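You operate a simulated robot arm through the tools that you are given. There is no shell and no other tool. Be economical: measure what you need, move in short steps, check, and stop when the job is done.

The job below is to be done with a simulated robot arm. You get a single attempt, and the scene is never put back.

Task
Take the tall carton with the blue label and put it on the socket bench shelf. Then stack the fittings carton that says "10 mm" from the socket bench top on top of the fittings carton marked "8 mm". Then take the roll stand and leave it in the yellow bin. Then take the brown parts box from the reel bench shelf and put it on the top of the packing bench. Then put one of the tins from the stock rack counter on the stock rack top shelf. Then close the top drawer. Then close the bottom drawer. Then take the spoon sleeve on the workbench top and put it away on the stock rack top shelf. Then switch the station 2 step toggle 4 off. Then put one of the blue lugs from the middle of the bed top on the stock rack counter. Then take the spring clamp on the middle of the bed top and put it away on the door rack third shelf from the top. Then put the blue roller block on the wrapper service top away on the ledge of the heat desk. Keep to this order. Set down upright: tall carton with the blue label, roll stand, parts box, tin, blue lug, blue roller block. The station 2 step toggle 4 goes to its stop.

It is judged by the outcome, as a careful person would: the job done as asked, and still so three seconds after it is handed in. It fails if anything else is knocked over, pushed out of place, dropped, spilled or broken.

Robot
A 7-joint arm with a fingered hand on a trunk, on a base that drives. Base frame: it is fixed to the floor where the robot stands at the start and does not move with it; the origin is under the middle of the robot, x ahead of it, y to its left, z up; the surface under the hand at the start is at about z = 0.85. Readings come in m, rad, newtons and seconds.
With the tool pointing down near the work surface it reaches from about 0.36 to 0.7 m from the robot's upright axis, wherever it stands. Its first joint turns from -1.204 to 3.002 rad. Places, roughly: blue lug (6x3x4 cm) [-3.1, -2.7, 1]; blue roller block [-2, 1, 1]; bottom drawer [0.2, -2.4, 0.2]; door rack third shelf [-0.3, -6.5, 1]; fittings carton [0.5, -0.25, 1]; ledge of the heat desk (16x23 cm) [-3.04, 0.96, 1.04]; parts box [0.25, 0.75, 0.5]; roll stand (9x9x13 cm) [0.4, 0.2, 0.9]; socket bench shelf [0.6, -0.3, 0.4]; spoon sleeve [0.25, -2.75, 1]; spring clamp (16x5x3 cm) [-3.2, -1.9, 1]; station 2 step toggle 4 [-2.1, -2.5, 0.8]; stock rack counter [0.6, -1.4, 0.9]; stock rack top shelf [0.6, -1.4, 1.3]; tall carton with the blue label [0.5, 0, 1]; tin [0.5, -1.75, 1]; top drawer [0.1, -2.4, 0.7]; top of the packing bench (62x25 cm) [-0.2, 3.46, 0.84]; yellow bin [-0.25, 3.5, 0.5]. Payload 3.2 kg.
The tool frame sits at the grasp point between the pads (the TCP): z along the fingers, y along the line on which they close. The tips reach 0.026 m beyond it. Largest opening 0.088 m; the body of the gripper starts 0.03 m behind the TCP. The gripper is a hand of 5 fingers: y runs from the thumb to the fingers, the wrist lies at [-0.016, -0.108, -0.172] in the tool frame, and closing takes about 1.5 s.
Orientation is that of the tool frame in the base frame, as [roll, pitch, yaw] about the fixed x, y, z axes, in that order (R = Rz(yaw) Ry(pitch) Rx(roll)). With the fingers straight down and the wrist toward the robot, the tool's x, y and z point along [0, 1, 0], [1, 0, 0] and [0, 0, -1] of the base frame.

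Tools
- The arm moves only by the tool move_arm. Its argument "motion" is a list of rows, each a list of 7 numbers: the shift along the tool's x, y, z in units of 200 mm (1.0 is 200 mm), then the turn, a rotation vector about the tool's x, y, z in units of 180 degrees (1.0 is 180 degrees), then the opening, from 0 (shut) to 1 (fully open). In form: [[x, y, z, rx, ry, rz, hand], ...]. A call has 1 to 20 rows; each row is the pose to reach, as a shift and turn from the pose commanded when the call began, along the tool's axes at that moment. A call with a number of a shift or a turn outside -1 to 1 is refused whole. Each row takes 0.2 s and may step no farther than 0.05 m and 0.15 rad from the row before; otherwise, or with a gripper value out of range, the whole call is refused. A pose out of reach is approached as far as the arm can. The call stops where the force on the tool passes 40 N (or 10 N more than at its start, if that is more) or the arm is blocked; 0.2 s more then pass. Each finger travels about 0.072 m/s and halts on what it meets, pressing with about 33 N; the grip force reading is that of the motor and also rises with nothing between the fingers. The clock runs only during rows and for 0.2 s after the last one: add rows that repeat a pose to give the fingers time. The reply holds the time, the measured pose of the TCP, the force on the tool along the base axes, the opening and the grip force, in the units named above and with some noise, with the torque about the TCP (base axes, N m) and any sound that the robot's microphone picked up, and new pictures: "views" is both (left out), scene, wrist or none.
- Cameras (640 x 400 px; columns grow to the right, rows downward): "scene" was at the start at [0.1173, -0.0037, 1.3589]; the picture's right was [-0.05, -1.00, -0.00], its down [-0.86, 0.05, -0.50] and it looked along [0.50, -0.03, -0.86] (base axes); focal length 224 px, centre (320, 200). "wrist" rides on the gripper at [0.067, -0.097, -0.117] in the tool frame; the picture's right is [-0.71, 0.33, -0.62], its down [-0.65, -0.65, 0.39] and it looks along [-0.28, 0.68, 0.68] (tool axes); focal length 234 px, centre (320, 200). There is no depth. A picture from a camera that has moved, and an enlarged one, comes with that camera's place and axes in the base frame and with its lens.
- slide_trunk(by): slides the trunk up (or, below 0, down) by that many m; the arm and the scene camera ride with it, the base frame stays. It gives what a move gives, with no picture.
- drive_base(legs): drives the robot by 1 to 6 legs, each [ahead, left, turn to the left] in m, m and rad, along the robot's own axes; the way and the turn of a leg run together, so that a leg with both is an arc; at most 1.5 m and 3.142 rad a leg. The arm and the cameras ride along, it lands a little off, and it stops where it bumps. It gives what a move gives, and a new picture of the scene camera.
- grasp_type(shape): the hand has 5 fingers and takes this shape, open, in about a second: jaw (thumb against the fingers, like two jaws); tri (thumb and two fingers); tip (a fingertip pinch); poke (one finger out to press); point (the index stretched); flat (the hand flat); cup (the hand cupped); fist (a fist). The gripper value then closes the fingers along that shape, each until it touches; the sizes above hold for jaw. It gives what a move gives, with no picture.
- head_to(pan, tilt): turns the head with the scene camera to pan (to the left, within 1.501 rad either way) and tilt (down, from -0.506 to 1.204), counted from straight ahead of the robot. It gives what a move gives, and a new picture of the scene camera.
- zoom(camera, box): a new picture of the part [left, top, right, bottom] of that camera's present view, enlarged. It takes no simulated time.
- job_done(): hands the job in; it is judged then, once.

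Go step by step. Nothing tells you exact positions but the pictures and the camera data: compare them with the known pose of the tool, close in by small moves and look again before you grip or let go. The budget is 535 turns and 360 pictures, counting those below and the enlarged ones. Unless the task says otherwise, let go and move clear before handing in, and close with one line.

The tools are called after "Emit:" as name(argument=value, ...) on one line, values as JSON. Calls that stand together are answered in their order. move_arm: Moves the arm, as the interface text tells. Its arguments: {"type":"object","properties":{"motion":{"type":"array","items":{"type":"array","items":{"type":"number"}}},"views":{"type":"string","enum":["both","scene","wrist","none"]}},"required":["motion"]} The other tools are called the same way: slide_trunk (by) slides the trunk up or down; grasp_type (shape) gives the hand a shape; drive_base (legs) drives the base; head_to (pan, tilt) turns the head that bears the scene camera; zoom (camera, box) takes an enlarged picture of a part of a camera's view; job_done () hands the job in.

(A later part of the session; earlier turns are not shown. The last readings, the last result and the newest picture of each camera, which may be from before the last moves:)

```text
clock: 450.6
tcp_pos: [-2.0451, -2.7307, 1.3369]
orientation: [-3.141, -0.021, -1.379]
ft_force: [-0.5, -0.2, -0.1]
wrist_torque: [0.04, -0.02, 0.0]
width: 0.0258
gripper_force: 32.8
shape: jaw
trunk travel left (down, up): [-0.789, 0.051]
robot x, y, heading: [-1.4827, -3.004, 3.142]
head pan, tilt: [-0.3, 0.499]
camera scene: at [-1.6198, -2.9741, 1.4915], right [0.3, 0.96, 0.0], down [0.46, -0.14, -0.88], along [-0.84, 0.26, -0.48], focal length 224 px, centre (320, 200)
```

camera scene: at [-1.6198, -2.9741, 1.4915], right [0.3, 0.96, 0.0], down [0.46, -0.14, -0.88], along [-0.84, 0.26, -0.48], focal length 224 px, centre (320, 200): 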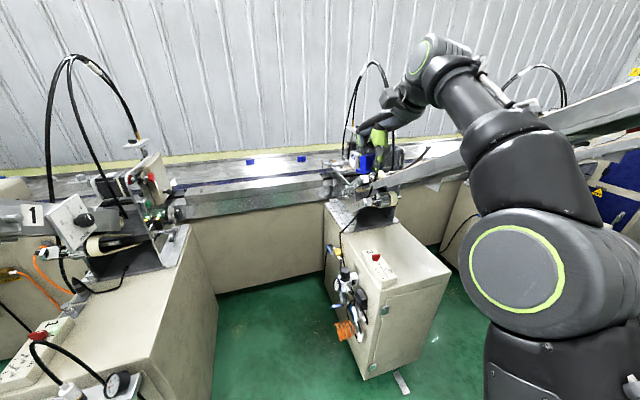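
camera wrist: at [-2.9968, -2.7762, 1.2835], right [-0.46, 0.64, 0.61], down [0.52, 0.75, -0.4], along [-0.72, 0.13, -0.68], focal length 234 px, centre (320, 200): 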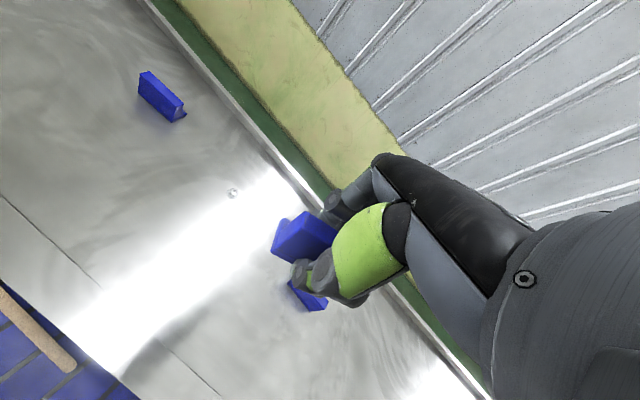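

Emit:
drive_base(legs=[[0, 0, 0.54], [-0.814, 0.49, 0]])

```text
clock: 457.0
tcp_pos: [-1.1565, -3.0585, 1.3361]
orientation: [-3.14, -0.021, -0.836]
ft_force: [0.1, -0.5, 0.3]
wrist_torque: [0.01, -0.02, -0.01]
width: 0.0255
gripper_force: 33.1
shape: jaw
trunk travel left (down, up): [-0.789, 0.051]
robot x, y, heading: [-0.5376, -2.9984, -2.601]
head pan, tilt: [-0.3, 0.499]
camera scene: at [-0.6675, -3.0472, 1.4915], right [-0.24, 0.97, 0.0], down [0.46, 0.12, -0.88], along [-0.85, -0.21, -0.48], focal length 224 px, centre (320, 200)
```

scene: 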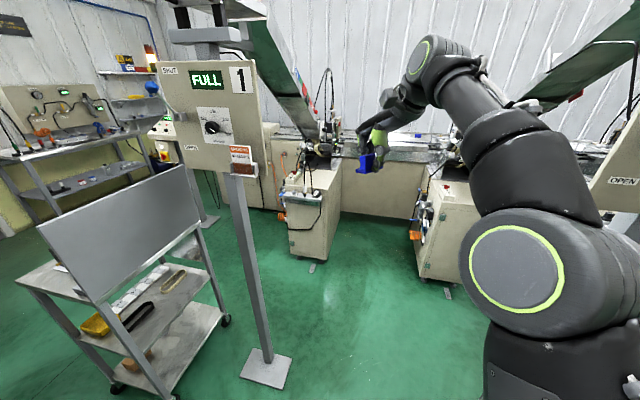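

Emit:
drive_base(legs=[[-0.361, -0.6, 0], [0, 0, 1.3], [0, 0, 1.3], [0, 0.35, 0]])

Emit:
head_to(pan=-0.1, tilt=0.45)

```text
clock: 469.2
tcp_pos: [0.017, -2.2136, 1.3369]
orientation: [3.141, -0.021, 1.786]
ft_force: [0.1, 0.9, -2.0]
wrist_torque: [0.0, -0.01, 0.03]
width: 0.0253
gripper_force: 32.9
shape: jaw
trunk travel left (down, up): [-0.789, 0.051]
robot x, y, heading: [-0.5529, -1.9533, 0.025]
head pan, tilt: [-0.3, 0.499]
camera scene: at [-0.4117, -1.9794, 1.4915], right [-0.27, -0.96, 0.0], down [-0.46, 0.13, -0.88], along [0.84, -0.24, -0.48], focal length 224 px, centre (320, 200)
```

scene: 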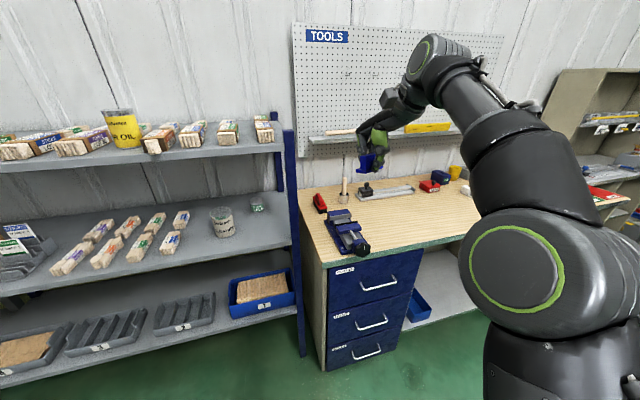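

```text
clock: 469.9
tcp_pos: [0.0177, -2.2132, 1.3366]
orientation: [-3.142, -0.02, 1.786]
ft_force: [0.2, -1.0, -0.2]
wrist_torque: [0.0, -0.01, 0.01]
width: 0.0257
gripper_force: 33.4
shape: jaw
trunk travel left (down, up): [-0.789, 0.051]
robot x, y, heading: [-0.5507, -1.9563, 0.023]
head pan, tilt: [-0.099, 0.45]
camera scene: at [-0.4077, -1.961, 1.496], right [-0.08, -1.0, 0.0], down [-0.43, 0.03, -0.9], along [0.9, -0.07, -0.44], focal length 224 px, centre (320, 200)
```

scene: 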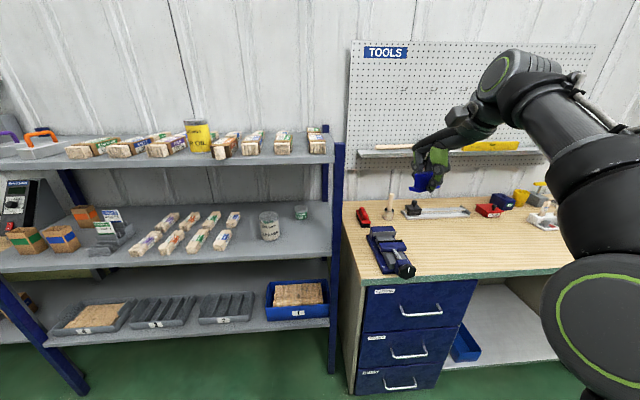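

Emit:
slide_trunk(by=-0.3)

Emit:
drive_base(legs=[[0, 0.295, -0.023], [0.28, 0, 0]])

Emit:
move_arm(motion=[[0, 0, 0, 0, 0, 0, 0]], views="both")

```text
clock: 472.9
tcp_pos: [0.0179, -2.2131, 1.0364]
orientation: [3.141, -0.021, 1.786]
ft_force: [-0.3, 0.9, -0.5]
wrist_torque: [0.03, 0.03, 0.0]
width: 0.0255
gripper_force: 33.3
shape: jaw
trunk travel left (down, up): [-0.489, 0.351]
robot x, y, heading: [-0.5484, -1.9536, 0.021]
head pan, tilt: [-0.099, 0.45]
```

```text
clock: 476.5
tcp_pos: [0.2921, -1.9285, 1.0349]
orientation: [-3.14, -0.02, 1.764]
ft_force: [0.1, -0.2, 0.7]
wrist_torque: [0.01, 0.02, 0.03]
width: 0.0253
gripper_force: 32.8
shape: jaw
trunk travel left (down, up): [-0.489, 0.351]
robot x, y, heading: [-0.2704, -1.6598, 0.0]
head pan, tilt: [-0.099, 0.45]
camera scene: at [-0.1269, -1.6694, 1.1959], right [-0.1, -1.0, 0.0], down [-0.43, 0.04, -0.9], along [0.9, -0.09, -0.44], focal length 224 px, centre (320, 200)
```

scene: 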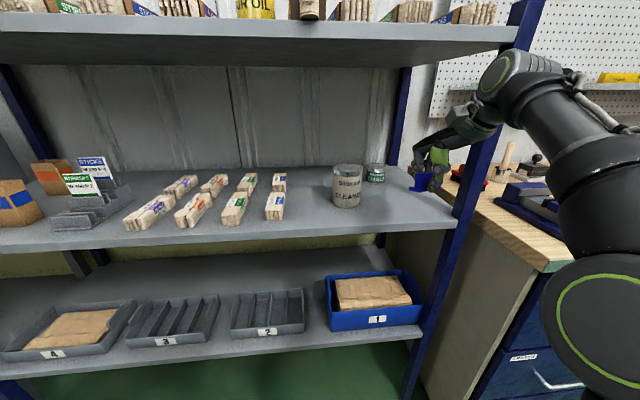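

```text
clock: 476.9
tcp_pos: [0.2918, -1.9296, 1.0356]
orientation: [-3.14, -0.02, 1.764]
ft_force: [-0.2, -0.3, -1.1]
wrist_torque: [-0.03, 0.0, -0.01]
width: 0.0255
gripper_force: 32.6
shape: jaw
trunk travel left (down, up): [-0.489, 0.351]
robot x, y, heading: [-0.2723, -1.662, 0.005]
head pan, tilt: [-0.099, 0.45]
camera scene: at [-0.1274, -1.6694, 1.1959], right [-0.1, -1.0, 0.0], down [-0.43, 0.04, -0.9], along [0.9, -0.09, -0.44], focal length 224 px, centre (320, 200)
camera wrist: at [0.1851, -1.8847, 1.1543], right [0.47, -0.64, 0.61], down [-0.52, -0.76, -0.4], along [0.72, -0.13, -0.68], focal length 234 px, centre (320, 200)
```

scene: 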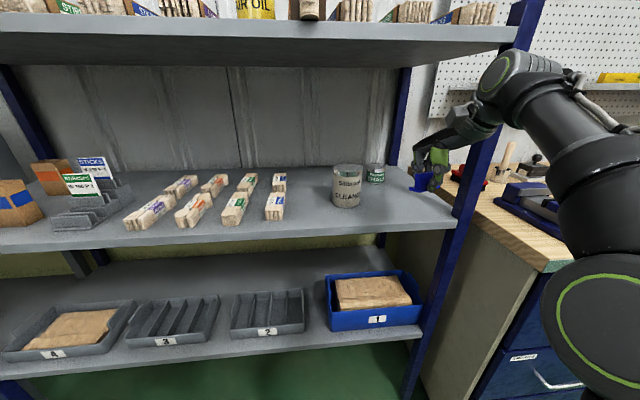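
wrist: 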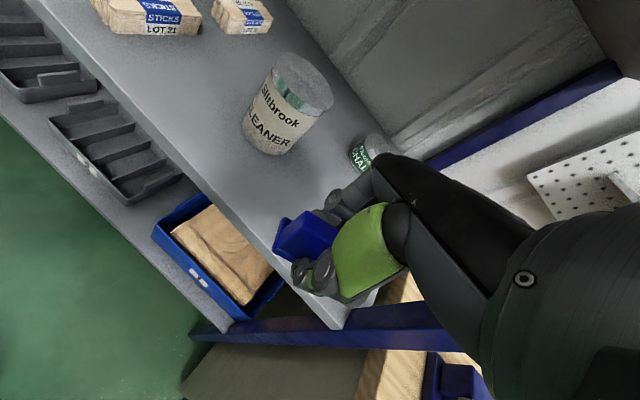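

Emit:
drive_base(legs=[[0.12, 0.012, -0.005]])

Emit:
move_arm(motion=[[0, 0, 0.12, 0, 0, 0, 0], [0, 0, 0.24, 0, 0, 0, 0], [0, 0, 0.36, 0, 0, 0, 0], [0, 0, 0.45, 0, 0, 0, 0]], views="wrist")

Emit:
zoom(camera="scene", box=[360, 120, 520, 240])

```text
clock: 478.1
tcp_pos: [0.4087, -1.9227, 1.0357]
orientation: [-3.14, -0.021, 1.758]
ft_force: [0.6, 0.2, -0.8]
wrist_torque: [0.01, -0.01, 0.0]
width: 0.0255
gripper_force: 33.1
shape: jaw
trunk travel left (down, up): [-0.489, 0.351]
robot x, y, heading: [-0.1469, -1.6486, -0.005]
head pan, tilt: [-0.099, 0.45]
camera scene: at [-0.0079, -1.6583, 1.1958], right [-0.1, -0.99, 0.0], down [-0.43, 0.05, -0.9], along [0.89, -0.09, -0.44], focal length 224 px, centre (320, 200)
```

scene: 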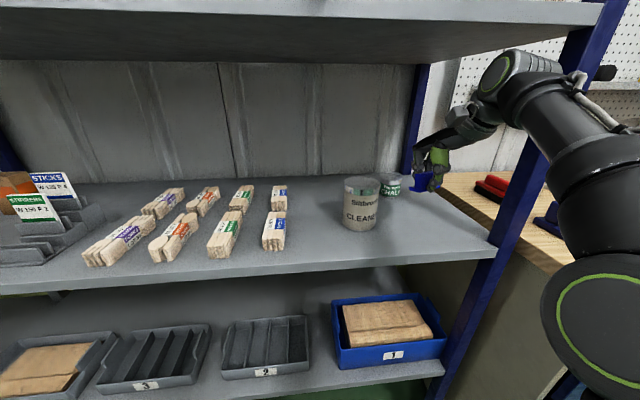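

```text
clock: 479.1
tcp_pos: [0.4078, -1.9205, 0.9456]
orientation: [3.14, -0.019, 1.758]
ft_force: [1.1, -0.5, -0.4]
wrist_torque: [0.02, -0.02, 0.01]
width: 0.0256
gripper_force: 33.2
shape: jaw
trunk travel left (down, up): [-0.489, 0.351]
robot x, y, heading: [-0.1517, -1.6458, -0.008]
head pan, tilt: [-0.099, 0.45]
camera wrist: at [0.3014, -1.8747, 1.0641], right [0.46, -0.65, 0.61], down [-0.52, -0.75, -0.4], along [0.72, -0.13, -0.68], focal length 234 px, centre (320, 200)
```

wrist: 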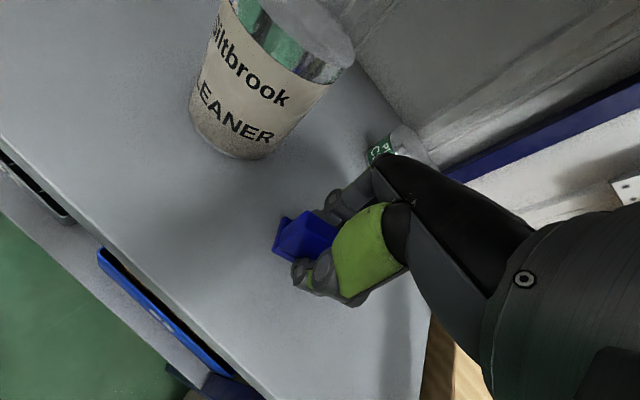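

```text
3.33 times, centred on (440, 180) of scene
camera zoom: at [-0.0088, -1.6585, 1.196], right [-0.1, -0.99, 0.0], down [-0.43, 0.05, -0.9], along [0.9, -0.09, -0.44], focal length 748 px, centre (-80, 267)
```

zoom: 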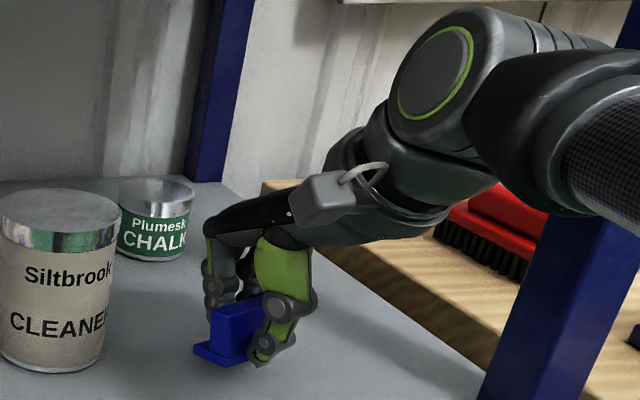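

Emit:
move_arm(motion=[[0, 0, 0.03, 0, 0, 0, 0], [0, 0, 0.06, 0, 0, 0, 0], [0, 0, 0.08, 0, 0, 0, 0]], views="none")

Emit:
move_arm(motion=[[0, 0, 0.02, 0, 0, 0, 0], [0, 0, 0.03, 0, 0, 0, 0]], views="none")

```text
clock: 479.9
tcp_pos: [0.4071, -1.9207, 0.9299]
orientation: [3.141, -0.018, 1.759]
ft_force: [-0.9, -0.4, -0.1]
wrist_torque: [0.0, -0.06, 0.01]
width: 0.0254
gripper_force: 32.9
shape: jaw
trunk travel left (down, up): [-0.489, 0.351]
robot x, y, heading: [-0.1531, -1.6484, -0.006]
head pan, tilt: [-0.099, 0.45]
```

```text
clock: 480.5
tcp_pos: [0.4073, -1.9193, 0.9291]
orientation: [3.129, -0.016, 1.755]
ft_force: [4.4, -3.0, 21.3]
wrist_torque: [-0.02, -0.31, 0.03]
width: 0.0253
gripper_force: 33.5
shape: jaw
trunk travel left (down, up): [-0.489, 0.351]
robot x, y, heading: [-0.1489, -1.6524, -0.003]
head pan, tilt: [-0.099, 0.45]
```

Contact. Release and rise.

Emit:
move_arm(motion=[[0, 0, -0.015, 0, 0, 0, 0], [0, 0, -0.015, 0, 0, 0, 0.35], [0, 0, -0.015, 0, 0, 0, 0.5], [0, 0, -0.015, 0, 0, 0, 0.75], [0, 0, -0.015, 0, 0, 0, 0.75]], views="none")

Emit:
move_arm(motion=[[0, 0, -0.1, 0, 0, 0, 0.75], [0, 0, -0.25, 0, 0, 0, 0.75], [0, 0, -0.4, 0, 0, 0, 0.75], [0, 0, -0.5, 0, 0, 0, 0.75]], views="wrist")

Emit:
drive_base(legs=[[-0.4, 0, 0]])

Emit:
zoom(camera="scene", box=[280, 120, 440, 240])

```text
clock: 481.7
tcp_pos: [0.4079, -1.92, 0.9274]
orientation: [-3.139, -0.019, 1.757]
ft_force: [-2.6, 0.4, 7.3]
wrist_torque: [0.0, -0.18, 0.0]
width: 0.0628
gripper_force: 0.1
shape: jaw
trunk travel left (down, up): [-0.489, 0.351]
robot x, y, heading: [-0.1494, -1.6468, -0.004]
head pan, tilt: [-0.099, 0.45]
```

```text
clock: 482.7
tcp_pos: [0.4086, -1.9218, 1.0282]
orientation: [-3.138, -0.022, 1.759]
ft_force: [-0.4, -0.9, -0.2]
wrist_torque: [-0.03, -0.01, 0.0]
width: 0.0658
gripper_force: 0.1
shape: jaw
trunk travel left (down, up): [-0.489, 0.351]
robot x, y, heading: [-0.1516, -1.6473, -0.008]
head pan, tilt: [-0.099, 0.45]
camera wrist: at [0.3015, -1.876, 1.1467], right [0.46, -0.65, 0.61], down [-0.52, -0.75, -0.4], along [0.72, -0.13, -0.68], focal length 234 px, centre (320, 200)
```

wrist: 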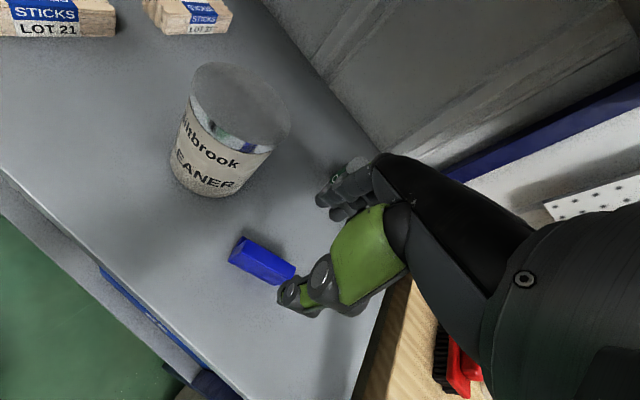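

```text
clock: 485.2
tcp_pos: [0.0077, -1.9209, 1.0282]
orientation: [-3.141, -0.021, 1.755]
ft_force: [-0.9, 0.1, 0.0]
wrist_torque: [0.02, -0.01, -0.01]
width: 0.0656
gripper_force: 0.1
shape: jaw
trunk travel left (down, up): [-0.489, 0.351]
robot x, y, heading: [-0.5508, -1.6477, -0.003]
head pan, tilt: [-0.099, 0.45]
camera scene: at [-0.4092, -1.6561, 1.196], right [-0.11, -0.99, 0.0], down [-0.43, 0.05, -0.9], along [0.9, -0.1, -0.43], focal length 224 px, centre (320, 200)
```

scene: 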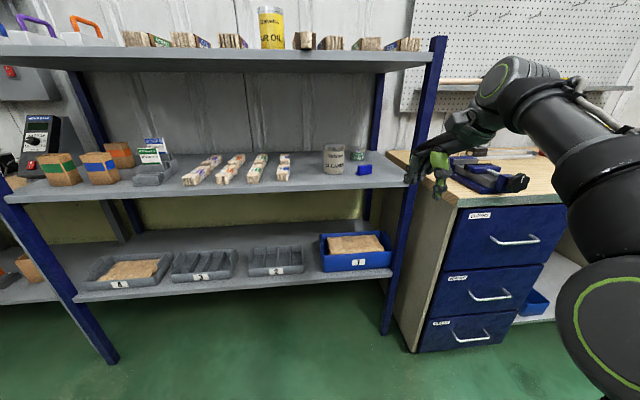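

```text
3.33 times, centred on (360, 180) of scene
camera zoom: at [-0.4092, -1.6561, 1.196], right [-0.11, -0.99, 0.0], down [-0.43, 0.05, -0.9], along [0.9, -0.1, -0.43], focal length 748 px, centre (187, 267)
```

zoom: 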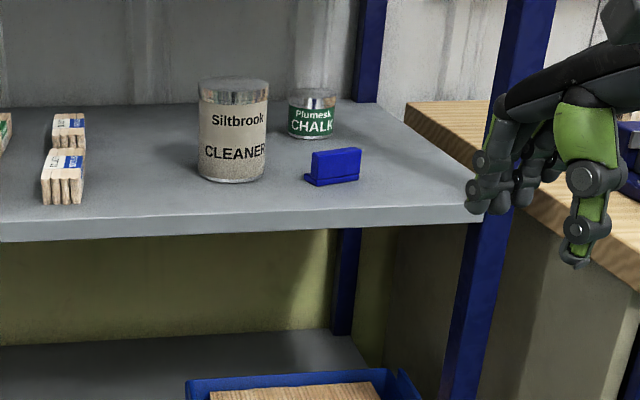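

Lug is upright on the counter. Next the spring clamp: raise, turn round and enter the lane between cabinets 2 and 3.

Emit:
slide_trunk(by=0.3)

Emit:
drive_base(legs=[[0.1, -0.33, 0], [0, 0, 1.57], [0, 0, 1.57]])

Emit:
head_to(pan=0.05, tilt=0.35)

```text
clock: 488.2
tcp_pos: [0.0071, -1.9207, 1.3278]
orientation: [-3.141, -0.021, 1.756]
ft_force: [0.5, -0.6, 0.4]
wrist_torque: [0.0, 0.0, 0.04]
width: 0.0657
gripper_force: 0.0
shape: jaw
trunk travel left (down, up): [-0.789, 0.051]
robot x, y, heading: [-0.5518, -1.6461, -0.01]
head pan, tilt: [-0.099, 0.45]
```

```text
clock: 498.1
tcp_pos: [-1.0113, -1.6988, 1.328]
orientation: [3.14, -0.022, -1.389]
ft_force: [0.4, 0.1, -0.2]
wrist_torque: [-0.01, 0.0, -0.01]
width: 0.0655
gripper_force: 0.1
shape: jaw
trunk travel left (down, up): [-0.789, 0.051]
robot x, y, heading: [-0.4537, -1.9769, 3.131]
head pan, tilt: [-0.099, 0.45]
camera scene: at [-0.5945, -1.9638, 1.496], right [0.11, 0.99, 0.0], down [0.43, -0.05, -0.9], along [-0.89, 0.1, -0.44], focal length 224 px, centre (320, 200)
```

scene: 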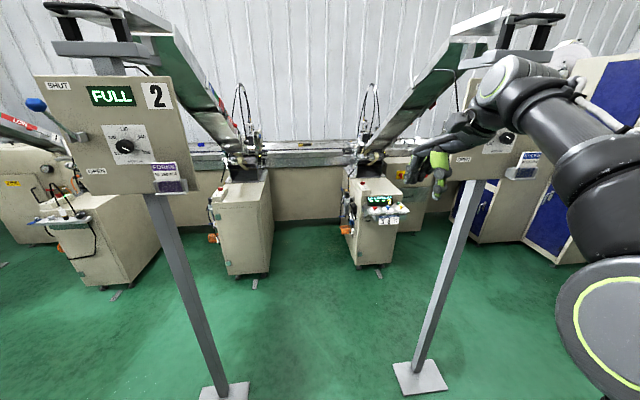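

```text
clock: 498.8
tcp_pos: [-1.0107, -1.6982, 1.3293]
orientation: [-3.141, -0.021, -1.39]
ft_force: [-1.4, -0.5, 0.2]
wrist_torque: [0.0, 0.02, 0.0]
width: 0.0651
gripper_force: 0.1
shape: jaw
trunk travel left (down, up): [-0.789, 0.051]
robot x, y, heading: [-0.4553, -1.9736, 3.13]
head pan, tilt: [0.051, 0.351]
camera scene: at [-0.5962, -1.9775, 1.5051], right [-0.04, 1.0, 0.0], down [0.34, 0.01, -0.94], along [-0.94, -0.04, -0.34], focal length 224 px, centre (320, 200)
```

scene: 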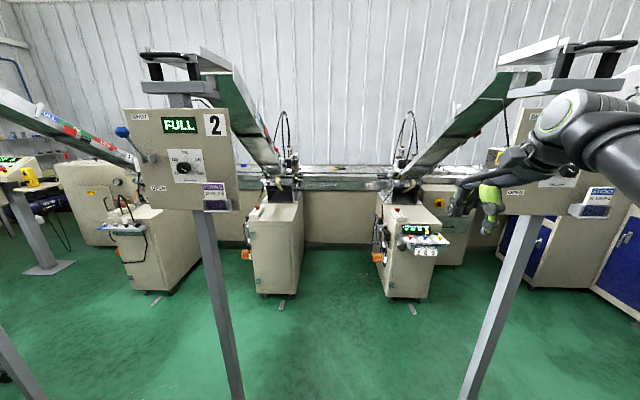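

Emit:
drive_base(legs=[[0.5, 0.005, 0.01]])

Emit:
drive_base(legs=[[0.6, 0, 0]])

Emit:
head_to(pan=0.0, tilt=0.45)

```text
clock: 501.7
tcp_pos: [-1.5107, -1.7079, 1.3274]
orientation: [-3.141, -0.021, -1.376]
ft_force: [-0.2, 0.5, -0.2]
wrist_torque: [0.01, -0.04, -0.03]
width: 0.0655
gripper_force: 0.1
shape: jaw
trunk travel left (down, up): [-0.789, 0.051]
robot x, y, heading: [-0.9504, -1.9794, -3.134]
head pan, tilt: [0.051, 0.351]
camera scene: at [-1.0918, -1.9823, 1.5052], right [-0.05, 1.0, 0.0], down [0.34, 0.02, -0.94], along [-0.94, -0.05, -0.34], focal length 224 px, centre (320, 200)
```

scene: 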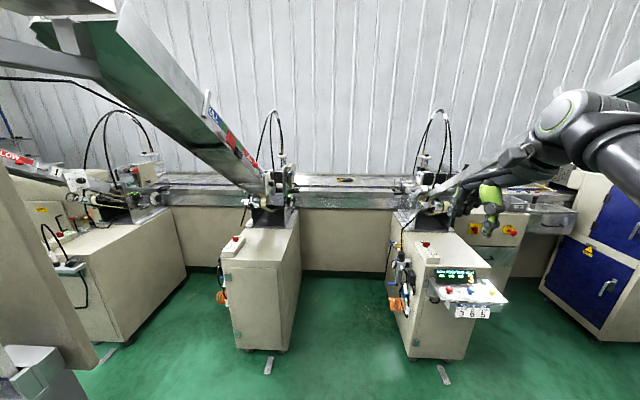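

```text
clock: 505.1
tcp_pos: [-2.1023, -1.7084, 1.3285]
orientation: [-3.141, -0.021, -1.377]
ft_force: [0.3, 0.2, -0.3]
wrist_torque: [0.0, 0.02, 0.04]
width: 0.0653
gripper_force: 0.2
shape: jaw
trunk travel left (down, up): [-0.789, 0.051]
robot x, y, heading: [-1.5435, -1.9791, -3.139]
head pan, tilt: [0.051, 0.351]
camera scene: at [-1.684, -1.9829, 1.5052], right [-0.05, 1.0, 0.0], down [0.34, 0.02, -0.94], along [-0.94, -0.05, -0.34], focal length 224 px, centre (320, 200)
```

scene: 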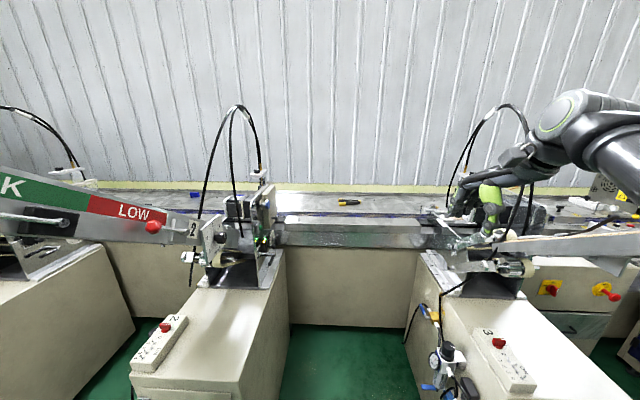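

```text
clock: 505.7
tcp_pos: [-2.1027, -1.7083, 1.3286]
orientation: [3.141, -0.023, -1.377]
ft_force: [0.0, 0.6, 0.6]
wrist_torque: [0.01, 0.01, 0.01]
width: 0.0658
gripper_force: 0.1
shape: jaw
trunk travel left (down, up): [-0.789, 0.051]
robot x, y, heading: [-1.5438, -1.9807, -3.141]
head pan, tilt: [0.0, 0.45]
camera scene: at [-1.6835, -1.9782, 1.496], right [0.0, 1.0, 0.0], down [0.44, 0.0, -0.9], along [-0.9, 0.0, -0.44], focal length 224 px, centre (320, 200)
```

scene: 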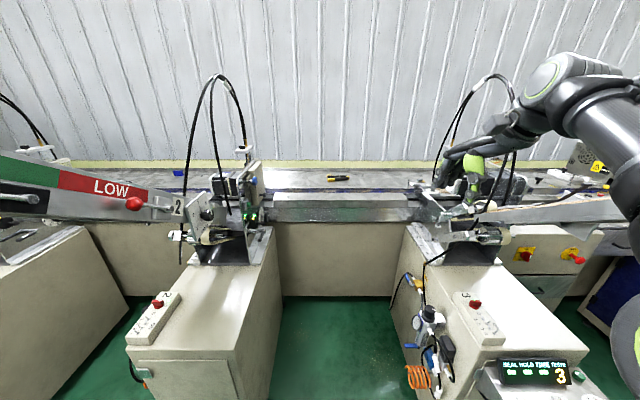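

Emit:
zoom(camera="scene", box=[280, 150, 440, 230])

Emit:
drive_base(legs=[[0.0, -0.03, 0], [0.5, 0, 0]])

Emit:
zoom(camera="scene", box=[240, 160, 440, 260])

```text
4.00 times, centred on (360, 190) of scene
camera zoom: at [-1.6835, -1.9782, 1.496], right [0.0, 1.0, 0.0], down [0.44, 0.0, -0.9], along [-0.9, 0.0, -0.44], focal length 898 px, centre (160, 240)
```

zoom: 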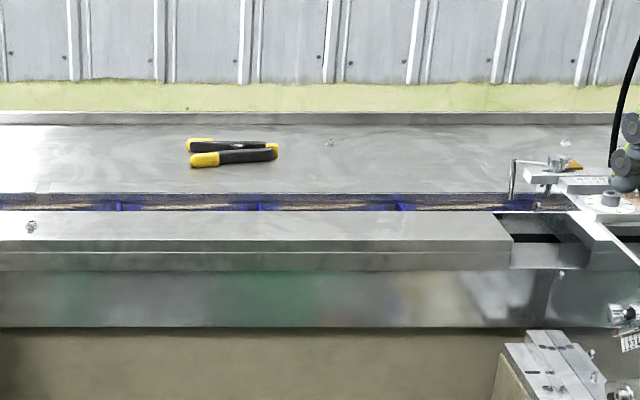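

```text
clock: 509.1
tcp_pos: [-2.6047, -1.6768, 1.3304]
orientation: [-3.141, -0.018, -1.377]
ft_force: [-0.9, -1.0, -0.7]
wrist_torque: [0.0, 0.02, 0.01]
width: 0.0655
gripper_force: 0.0
shape: jaw
trunk travel left (down, up): [-0.789, 0.051]
robot x, y, heading: [-2.0437, -1.9493, 3.138]
head pan, tilt: [0.0, 0.45]
camera scene: at [-2.1853, -1.9475, 1.496], right [0.0, 1.0, 0.0], down [0.44, 0.0, -0.9], along [-0.9, 0.0, -0.44], focal length 224 px, centre (320, 200)
```

scene: 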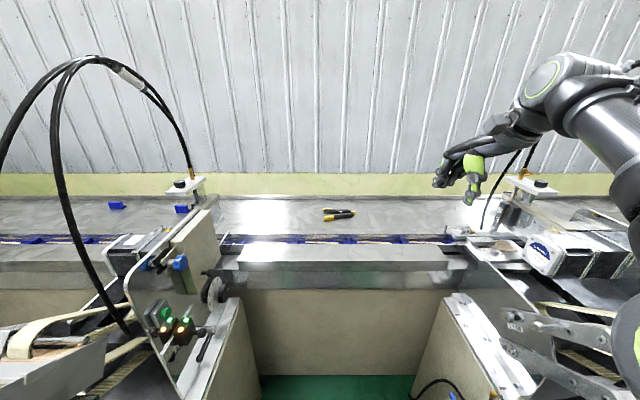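

```text
3.20 times, centred on (340, 210) of scene
camera zoom: at [-2.1853, -1.9475, 1.496], right [0.0, 1.0, 0.0], down [0.44, 0.0, -0.9], along [-0.9, 0.0, -0.44], focal length 718 px, centre (256, 168)
```

zoom: 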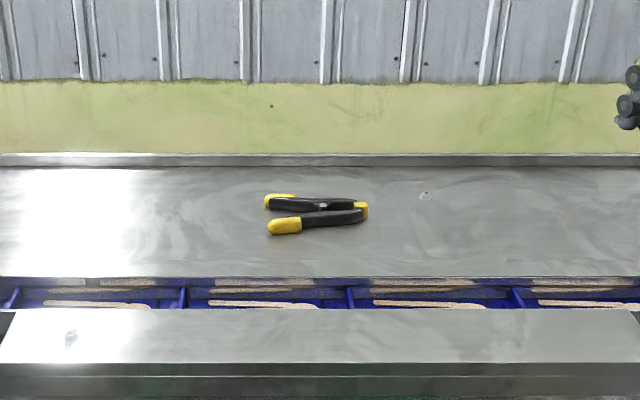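

Emit:
drive_base(legs=[[0.41, 0, 0]])

Emit:
move_arm(motion=[[0.15, 0.03, 0.1, 0, 0, 0.02, 1], [0.3, 0.06, 0.2, 0, 0, 0.04, 1], [0.45, 0.1, 0.35, 0, 0, 0.0617, 1], [0.6, 0.15, 0.5, 0, 0, 0.0617, 1], [0.75, 0.2, 0.65, 0, 0, 0.0617, 1], [0.8, 0.3, 0.8, 0, 0, 0.0617, 1]])

```text
clock: 511.7
tcp_pos: [-3.0194, -1.6753, 1.3285]
orientation: [-3.141, -0.021, -1.38]
ft_force: [0.3, -0.3, 0.0]
wrist_torque: [0.04, -0.01, -0.02]
width: 0.0659
gripper_force: 0.1
shape: jaw
trunk travel left (down, up): [-0.789, 0.051]
robot x, y, heading: [-2.4585, -1.9454, 3.139]
head pan, tilt: [0.0, 0.45]
camera scene: at [-2.6009, -1.9469, 1.496], right [0.0, 1.0, 0.0], down [0.43, 0.0, -0.9], along [-0.9, 0.0, -0.43], focal length 224 px, centre (320, 200)
```

scene: 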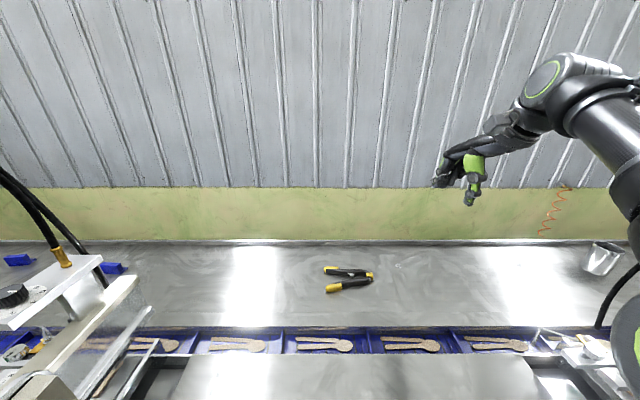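

```text
clock: 513.1
tcp_pos: [-3.0505, -1.8481, 1.1709]
orientation: [-3.136, -0.022, -1.574]
ft_force: [-0.3, -0.4, -0.7]
wrist_torque: [0.02, -0.03, 0.01]
width: 0.0879
gripper_force: 0.0
shape: jaw
trunk travel left (down, up): [-0.789, 0.051]
robot x, y, heading: [-2.461, -1.9488, 3.141]
head pan, tilt: [0.0, 0.45]
camera scene: at [-2.6039, -1.9472, 1.4957], right [0.0, 1.0, 0.0], down [0.44, 0.0, -0.9], along [-0.9, 0.0, -0.44], focal length 224 px, centre (320, 200)
camera wrist: at [-2.9531, -1.9129, 1.2897], right [-0.33, 0.72, 0.61], down [0.66, 0.64, -0.4], along [-0.68, 0.27, -0.69], focal length 234 px, centre (320, 200)
```

scene: 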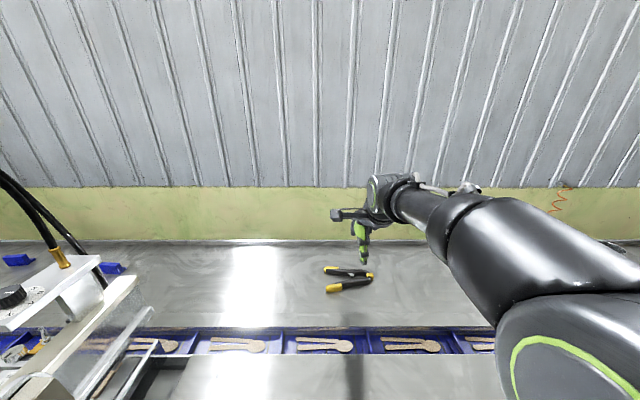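
wrist: 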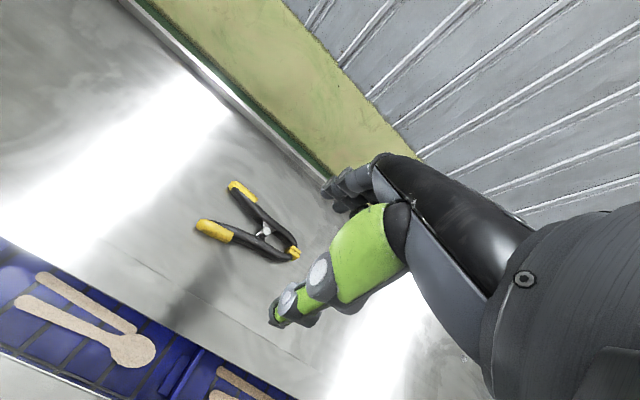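

Emit:
move_arm(motion=[[0, 0.12, 0.15, 0, 0, -0.022, 1], [0, 0.25, 0.3, 0, 0, -0.045, 1], [-0.015, 0.38, 0.45, 0, 0, -0.045, 1], [-0.015, 0.4475, 0.6, 0, 0, -0.045, 1]], views="wrist")

Emit:
zoom(camera="wrist", box=[180, 150, 380, 330])

Emit:
zoom(camera="scene", box=[300, 220, 420, 310])

```text
clock: 514.1
tcp_pos: [-3.1381, -1.8446, 1.0501]
orientation: [-3.14, -0.02, -1.431]
ft_force: [0.2, -0.8, 0.3]
wrist_torque: [0.01, -0.01, 0.02]
width: 0.088
gripper_force: 0.0
shape: jaw
trunk travel left (down, up): [-0.789, 0.051]
robot x, y, heading: [-2.4612, -1.9445, 3.137]
head pan, tilt: [0.0, 0.45]
camera wrist: at [-3.0318, -1.8941, 1.1685], right [-0.43, 0.67, 0.61], down [0.56, 0.73, -0.4], along [-0.71, 0.17, -0.68], focal length 234 px, centre (320, 200)
```

wrist: 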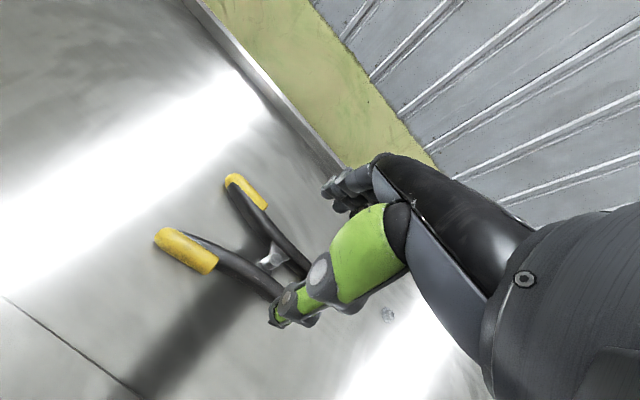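

```text
2.22 times, centred on (280, 240) of wrist
camera zoom: at [-3.0318, -1.8941, 1.1685], right [-0.43, 0.67, 0.61], down [0.56, 0.73, -0.4], along [-0.71, 0.17, -0.68], focal length 520 px, centre (409, 111)
```

zoom: 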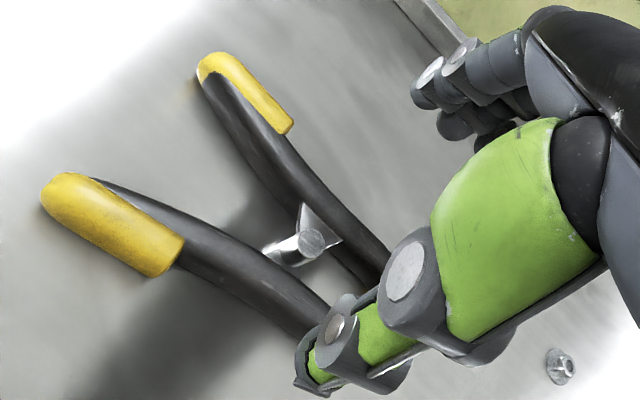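

```text
4.44 times, centred on (360, 265) of scene
camera zoom: at [-2.6031, -1.9467, 1.4958], right [0.0, 1.0, 0.0], down [0.44, 0.0, -0.9], along [-0.9, 0.0, -0.44], focal length 997 px, centre (142, -89)
```

zoom: 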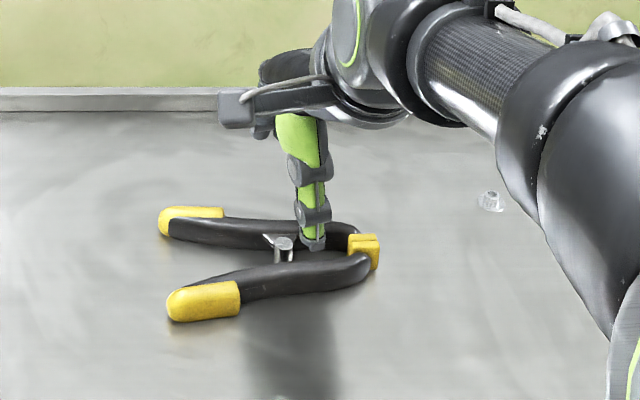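

Emit:
move_arm(motion=[[0, -0.025, 0.1, 0, 0, 0, 1], [0, -0.025, 0.22, 0, 0, 0, 1], [0, -0.025, 0.34, 0, 0, 0, 1]], views="none")

Emit:
zoom(camera="scene", box=[300, 220, 420, 310])

```text
clock: 514.9
tcp_pos: [-3.1314, -1.8462, 0.9825]
orientation: [-3.14, -0.019, -1.433]
ft_force: [-0.7, -0.2, 0.0]
wrist_torque: [0.02, -0.01, 0.03]
width: 0.0878
gripper_force: 0.1
shape: jaw
trunk travel left (down, up): [-0.789, 0.051]
robot x, y, heading: [-2.4604, -1.9494, 3.138]
head pan, tilt: [0.0, 0.45]
```

```text
4.44 times, centred on (360, 265) of scene
camera zoom: at [-2.6018, -1.9469, 1.4959], right [0.0, 1.0, 0.0], down [0.44, 0.0, -0.9], along [-0.9, 0.0, -0.44], focal length 997 px, centre (142, -89)
```

zoom: 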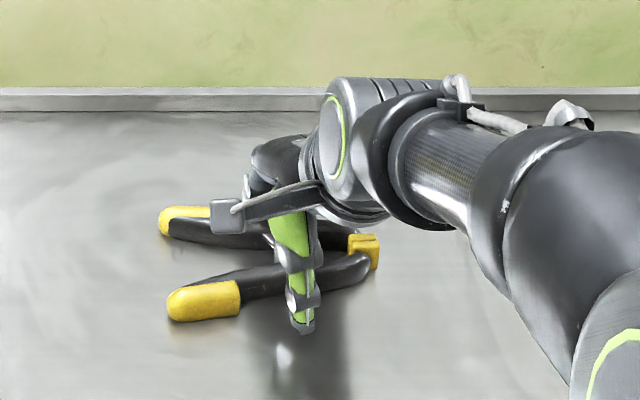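

Thumb is in front of the near arm, fingers behind the far one. Close and lift.

Emit:
move_arm(motion=[[0, 0, 0, 0, 0, 0, 0.6], [0, 0, 0, 0, 0, 0, 0.3], [0, 0, 0, 0, 0, 0, 0], [0, 0, 0, 0, 0, 0, 0], [0, 0, 0, 0, 0, 0, 0], [0, 0, 0, 0, 0, 0, 0], [0, 0, 0, 0, 0, 0, 0]], views="none")

Emit:
move_arm(motion=[[0, 0, -0.15, 0, 0, 0, 0], [0, 0, -0.35, 0, 0, 0, 0], [0, 0, -0.55, 0, 0, 0, 0], [0, 0, -0.75, 0, 0, 0, 0], [0, 0, -0.95, 0, 0, 0, 0]], views="both")

```text
clock: 516.5
tcp_pos: [-3.1326, -1.8472, 0.981]
orientation: [-3.14, -0.021, -1.433]
ft_force: [0.5, 1.0, 0.4]
wrist_torque: [0.0, 0.0, 0.02]
width: 0.0517
gripper_force: 33.4
shape: jaw
trunk travel left (down, up): [-0.789, 0.051]
robot x, y, heading: [-2.462, -1.9504, 3.138]
head pan, tilt: [0.0, 0.45]
```

```text
clock: 517.7
tcp_pos: [-3.1308, -1.8456, 1.1738]
orientation: [-3.139, -0.02, -1.432]
ft_force: [0.7, -0.6, -1.5]
wrist_torque: [0.01, -0.01, 0.0]
width: 0.0519
gripper_force: 32.6
shape: jaw
trunk travel left (down, up): [-0.789, 0.051]
robot x, y, heading: [-2.4569, -1.9451, 3.141]
head pan, tilt: [0.0, 0.45]
camera scene: at [-2.601, -1.9472, 1.496], right [0.0, 1.0, 0.0], down [0.44, 0.0, -0.9], along [-0.9, 0.0, -0.44], focal length 224 px, centre (320, 200)
camera wrist: at [-3.025, -1.8942, 1.2927], right [-0.43, 0.67, 0.61], down [0.56, 0.73, -0.4], along [-0.71, 0.17, -0.68], focal length 234 px, centre (320, 200)
```

scene: 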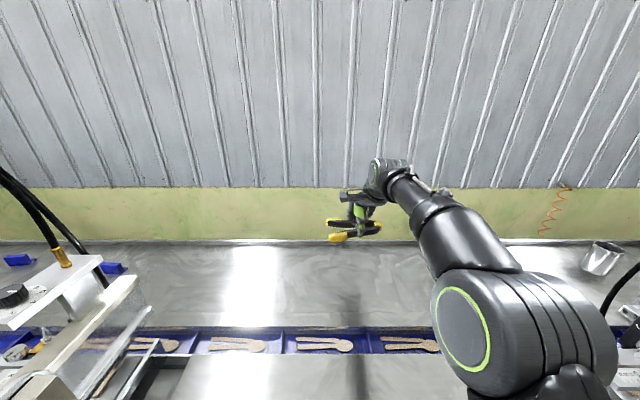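
wrist: 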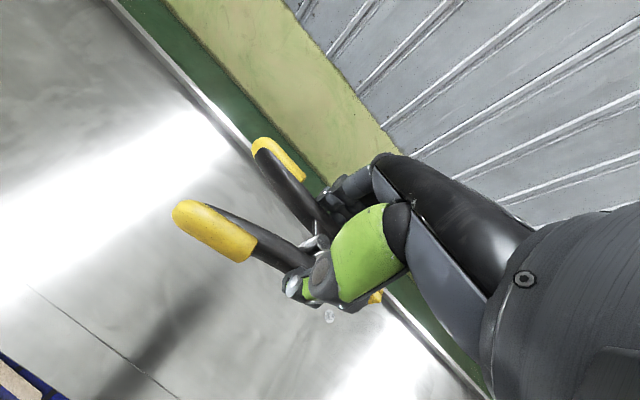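

Emit:
move_arm(motion=[[-0.07, -0.1, -0.14, 0, 0, 0, 0], [-0.14, -0.2, -0.28, 0, 0, 0, 0], [-0.21, -0.3, -0.42, 0, 0, 0, 0], [-0.28, -0.41, -0.56, 0, 0, 0, 0], [-0.35, -0.51, -0.68, 0, 0, 0, 0], [-0.42, -0.615, -0.8, 0, 0, 0, 0]], views="none")

Emit:
drive_base(legs=[[-0.5, 0, 0], [-0.5, 0, 0]])

```text
clock: 519.1
tcp_pos: [-3.0212, -1.7367, 1.3307]
orientation: [3.14, -0.02, -1.432]
ft_force: [0.4, 0.5, -0.9]
wrist_torque: [-0.03, -0.01, 0.01]
width: 0.0522
gripper_force: 32.7
shape: jaw
trunk travel left (down, up): [-0.789, 0.051]
robot x, y, heading: [-2.4604, -1.9484, 3.145]
head pan, tilt: [0.0, 0.45]
```

```text
clock: 524.5
tcp_pos: [-2.0348, -1.7354, 1.3304]
orientation: [-3.14, -0.023, -1.442]
ft_force: [-0.1, -0.4, -0.8]
wrist_torque: [0.02, 0.0, 0.0]
width: 0.0519
gripper_force: 32.7
shape: jaw
trunk travel left (down, up): [-0.789, 0.051]
robot x, y, heading: [-1.4707, -1.9498, 3.128]
head pan, tilt: [0.0, 0.45]
camera scene: at [-1.6151, -1.9485, 1.4959], right [0.01, 1.0, 0.0], down [0.44, -0.01, -0.9], along [-0.9, 0.01, -0.44], focal length 224 px, centre (320, 200)
```

scene: 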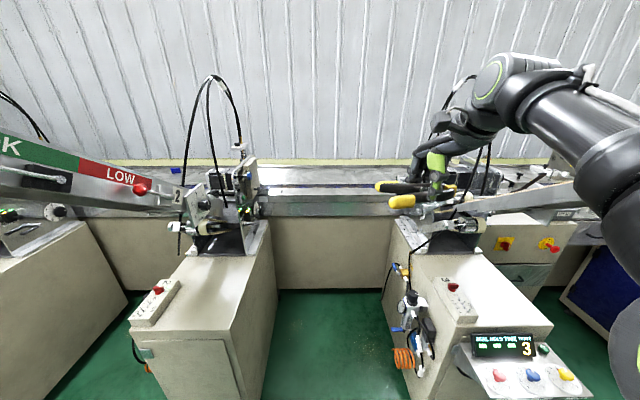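

Emit:
drive_base(legs=[[0, 0, 0.3], [-0.959, 0.283, 0], [0, 0, 1.28]])

Emit:
head_to(pan=0.0, tilt=0.35)

```text
clock: 533.8
tcp_pos: [-0.6902, -2.5104, 1.3309]
orientation: [-3.14, -0.02, 0.137]
ft_force: [0.4, -0.2, -0.6]
wrist_torque: [0.02, -0.04, 0.01]
width: 0.0515
gripper_force: 32.9
shape: jaw
trunk travel left (down, up): [-0.789, 0.051]
robot x, y, heading: [-0.4813, -1.9422, -1.571]
head pan, tilt: [0.0, 0.45]
camera scene: at [-0.4799, -2.0895, 1.496], right [-1.0, 0.0, 0.0], down [0.0, 0.44, -0.9], along [0.0, -0.9, -0.44], focal length 224 px, centre (320, 200)
```

scene: 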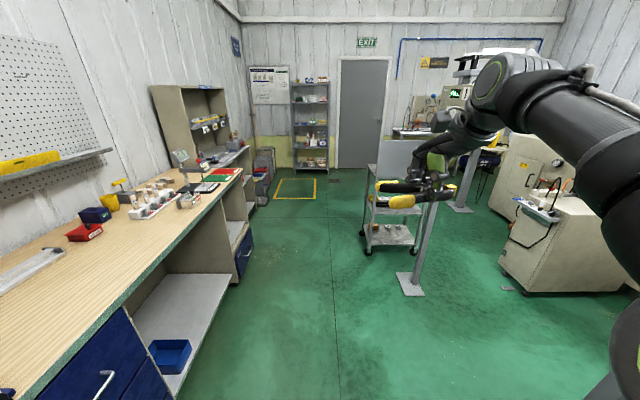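

```text
clock: 534.5
tcp_pos: [-0.6905, -2.5105, 1.3302]
orientation: [-3.14, -0.022, 0.136]
ft_force: [-0.1, -0.3, -1.7]
wrist_torque: [0.01, 0.01, -0.01]
width: 0.0515
gripper_force: 33.4
shape: jaw
trunk travel left (down, up): [-0.789, 0.051]
robot x, y, heading: [-0.4811, -1.9454, -1.576]
head pan, tilt: [0.0, 0.351]
camera scene: at [-0.4798, -2.0907, 1.5051], right [-1.0, 0.0, 0.0], down [0.0, 0.34, -0.94], along [0.0, -0.94, -0.34], focal length 224 px, centre (320, 200)
```

scene: 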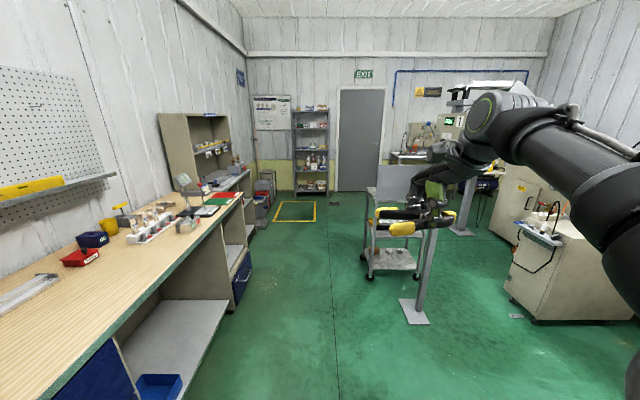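

Emit:
drive_base(legs=[[0.5, 0.13, 0], [1.3, 0, 0], [0.9, 0, 0]])

Emit:
head_to(pan=0.0, tilt=0.3)

Emit:
zoom(camera="scene", box=[200, 60, 400, 240])

```text
clock: 547.9
tcp_pos: [-0.535, -5.2021, 1.3319]
orientation: [-3.14, -0.02, 0.157]
ft_force: [0.3, 0.3, -1.2]
wrist_torque: [0.0, -0.01, -0.01]
width: 0.0518
gripper_force: 32.2
shape: jaw
trunk travel left (down, up): [-0.789, 0.051]
robot x, y, heading: [-0.3337, -4.6381, -1.552]
head pan, tilt: [0.0, 0.351]
camera scene: at [-0.3332, -4.7792, 1.5052], right [-1.0, -0.02, 0.0], down [-0.01, 0.34, -0.94], along [0.02, -0.94, -0.34], focal length 224 px, centre (320, 200)
```

scene: 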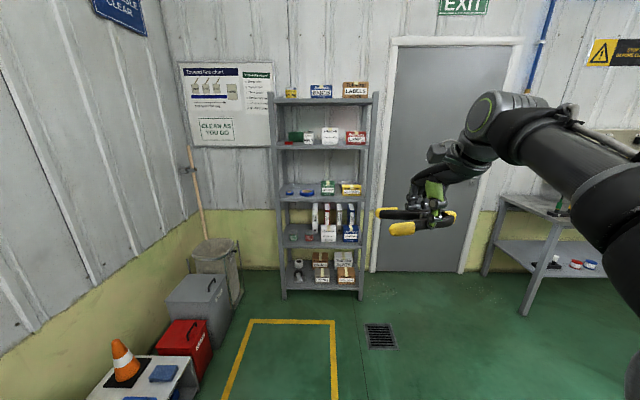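

```text
clock: 548.5
tcp_pos: [-0.5348, -5.2032, 1.3306]
orientation: [-3.141, -0.021, 0.156]
ft_force: [-0.4, 0.6, -1.2]
wrist_torque: [0.0, -0.02, 0.03]
width: 0.0517
gripper_force: 32.8
shape: jaw
trunk travel left (down, up): [-0.789, 0.051]
robot x, y, heading: [-0.3347, -4.6326, -1.557]
head pan, tilt: [0.0, 0.3]
camera scene: at [-0.3332, -4.7799, 1.5098], right [-1.0, -0.02, 0.0], down [-0.01, 0.3, -0.96], along [0.02, -0.95, -0.3], focal length 224 px, centre (320, 200)
```

scene: 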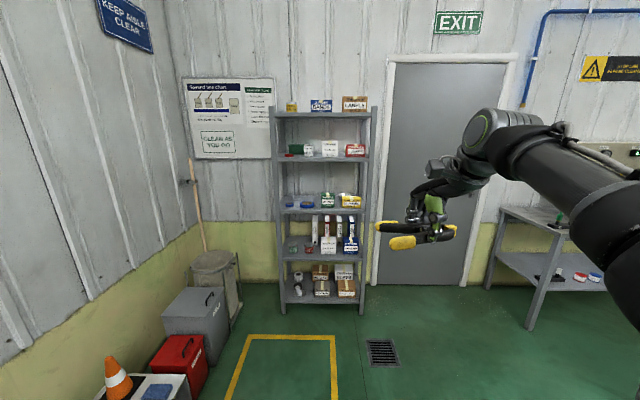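

```text
2.22 times, centred on (300, 150) of scene
camera zoom: at [-0.3332, -4.7799, 1.5098], right [-1.0, -0.02, 0.0], down [-0.01, 0.3, -0.96], along [0.02, -0.95, -0.3], focal length 499 px, centre (364, 311)
```

zoom: 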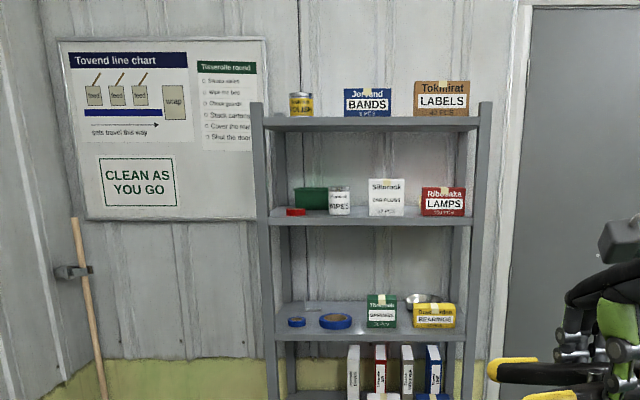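

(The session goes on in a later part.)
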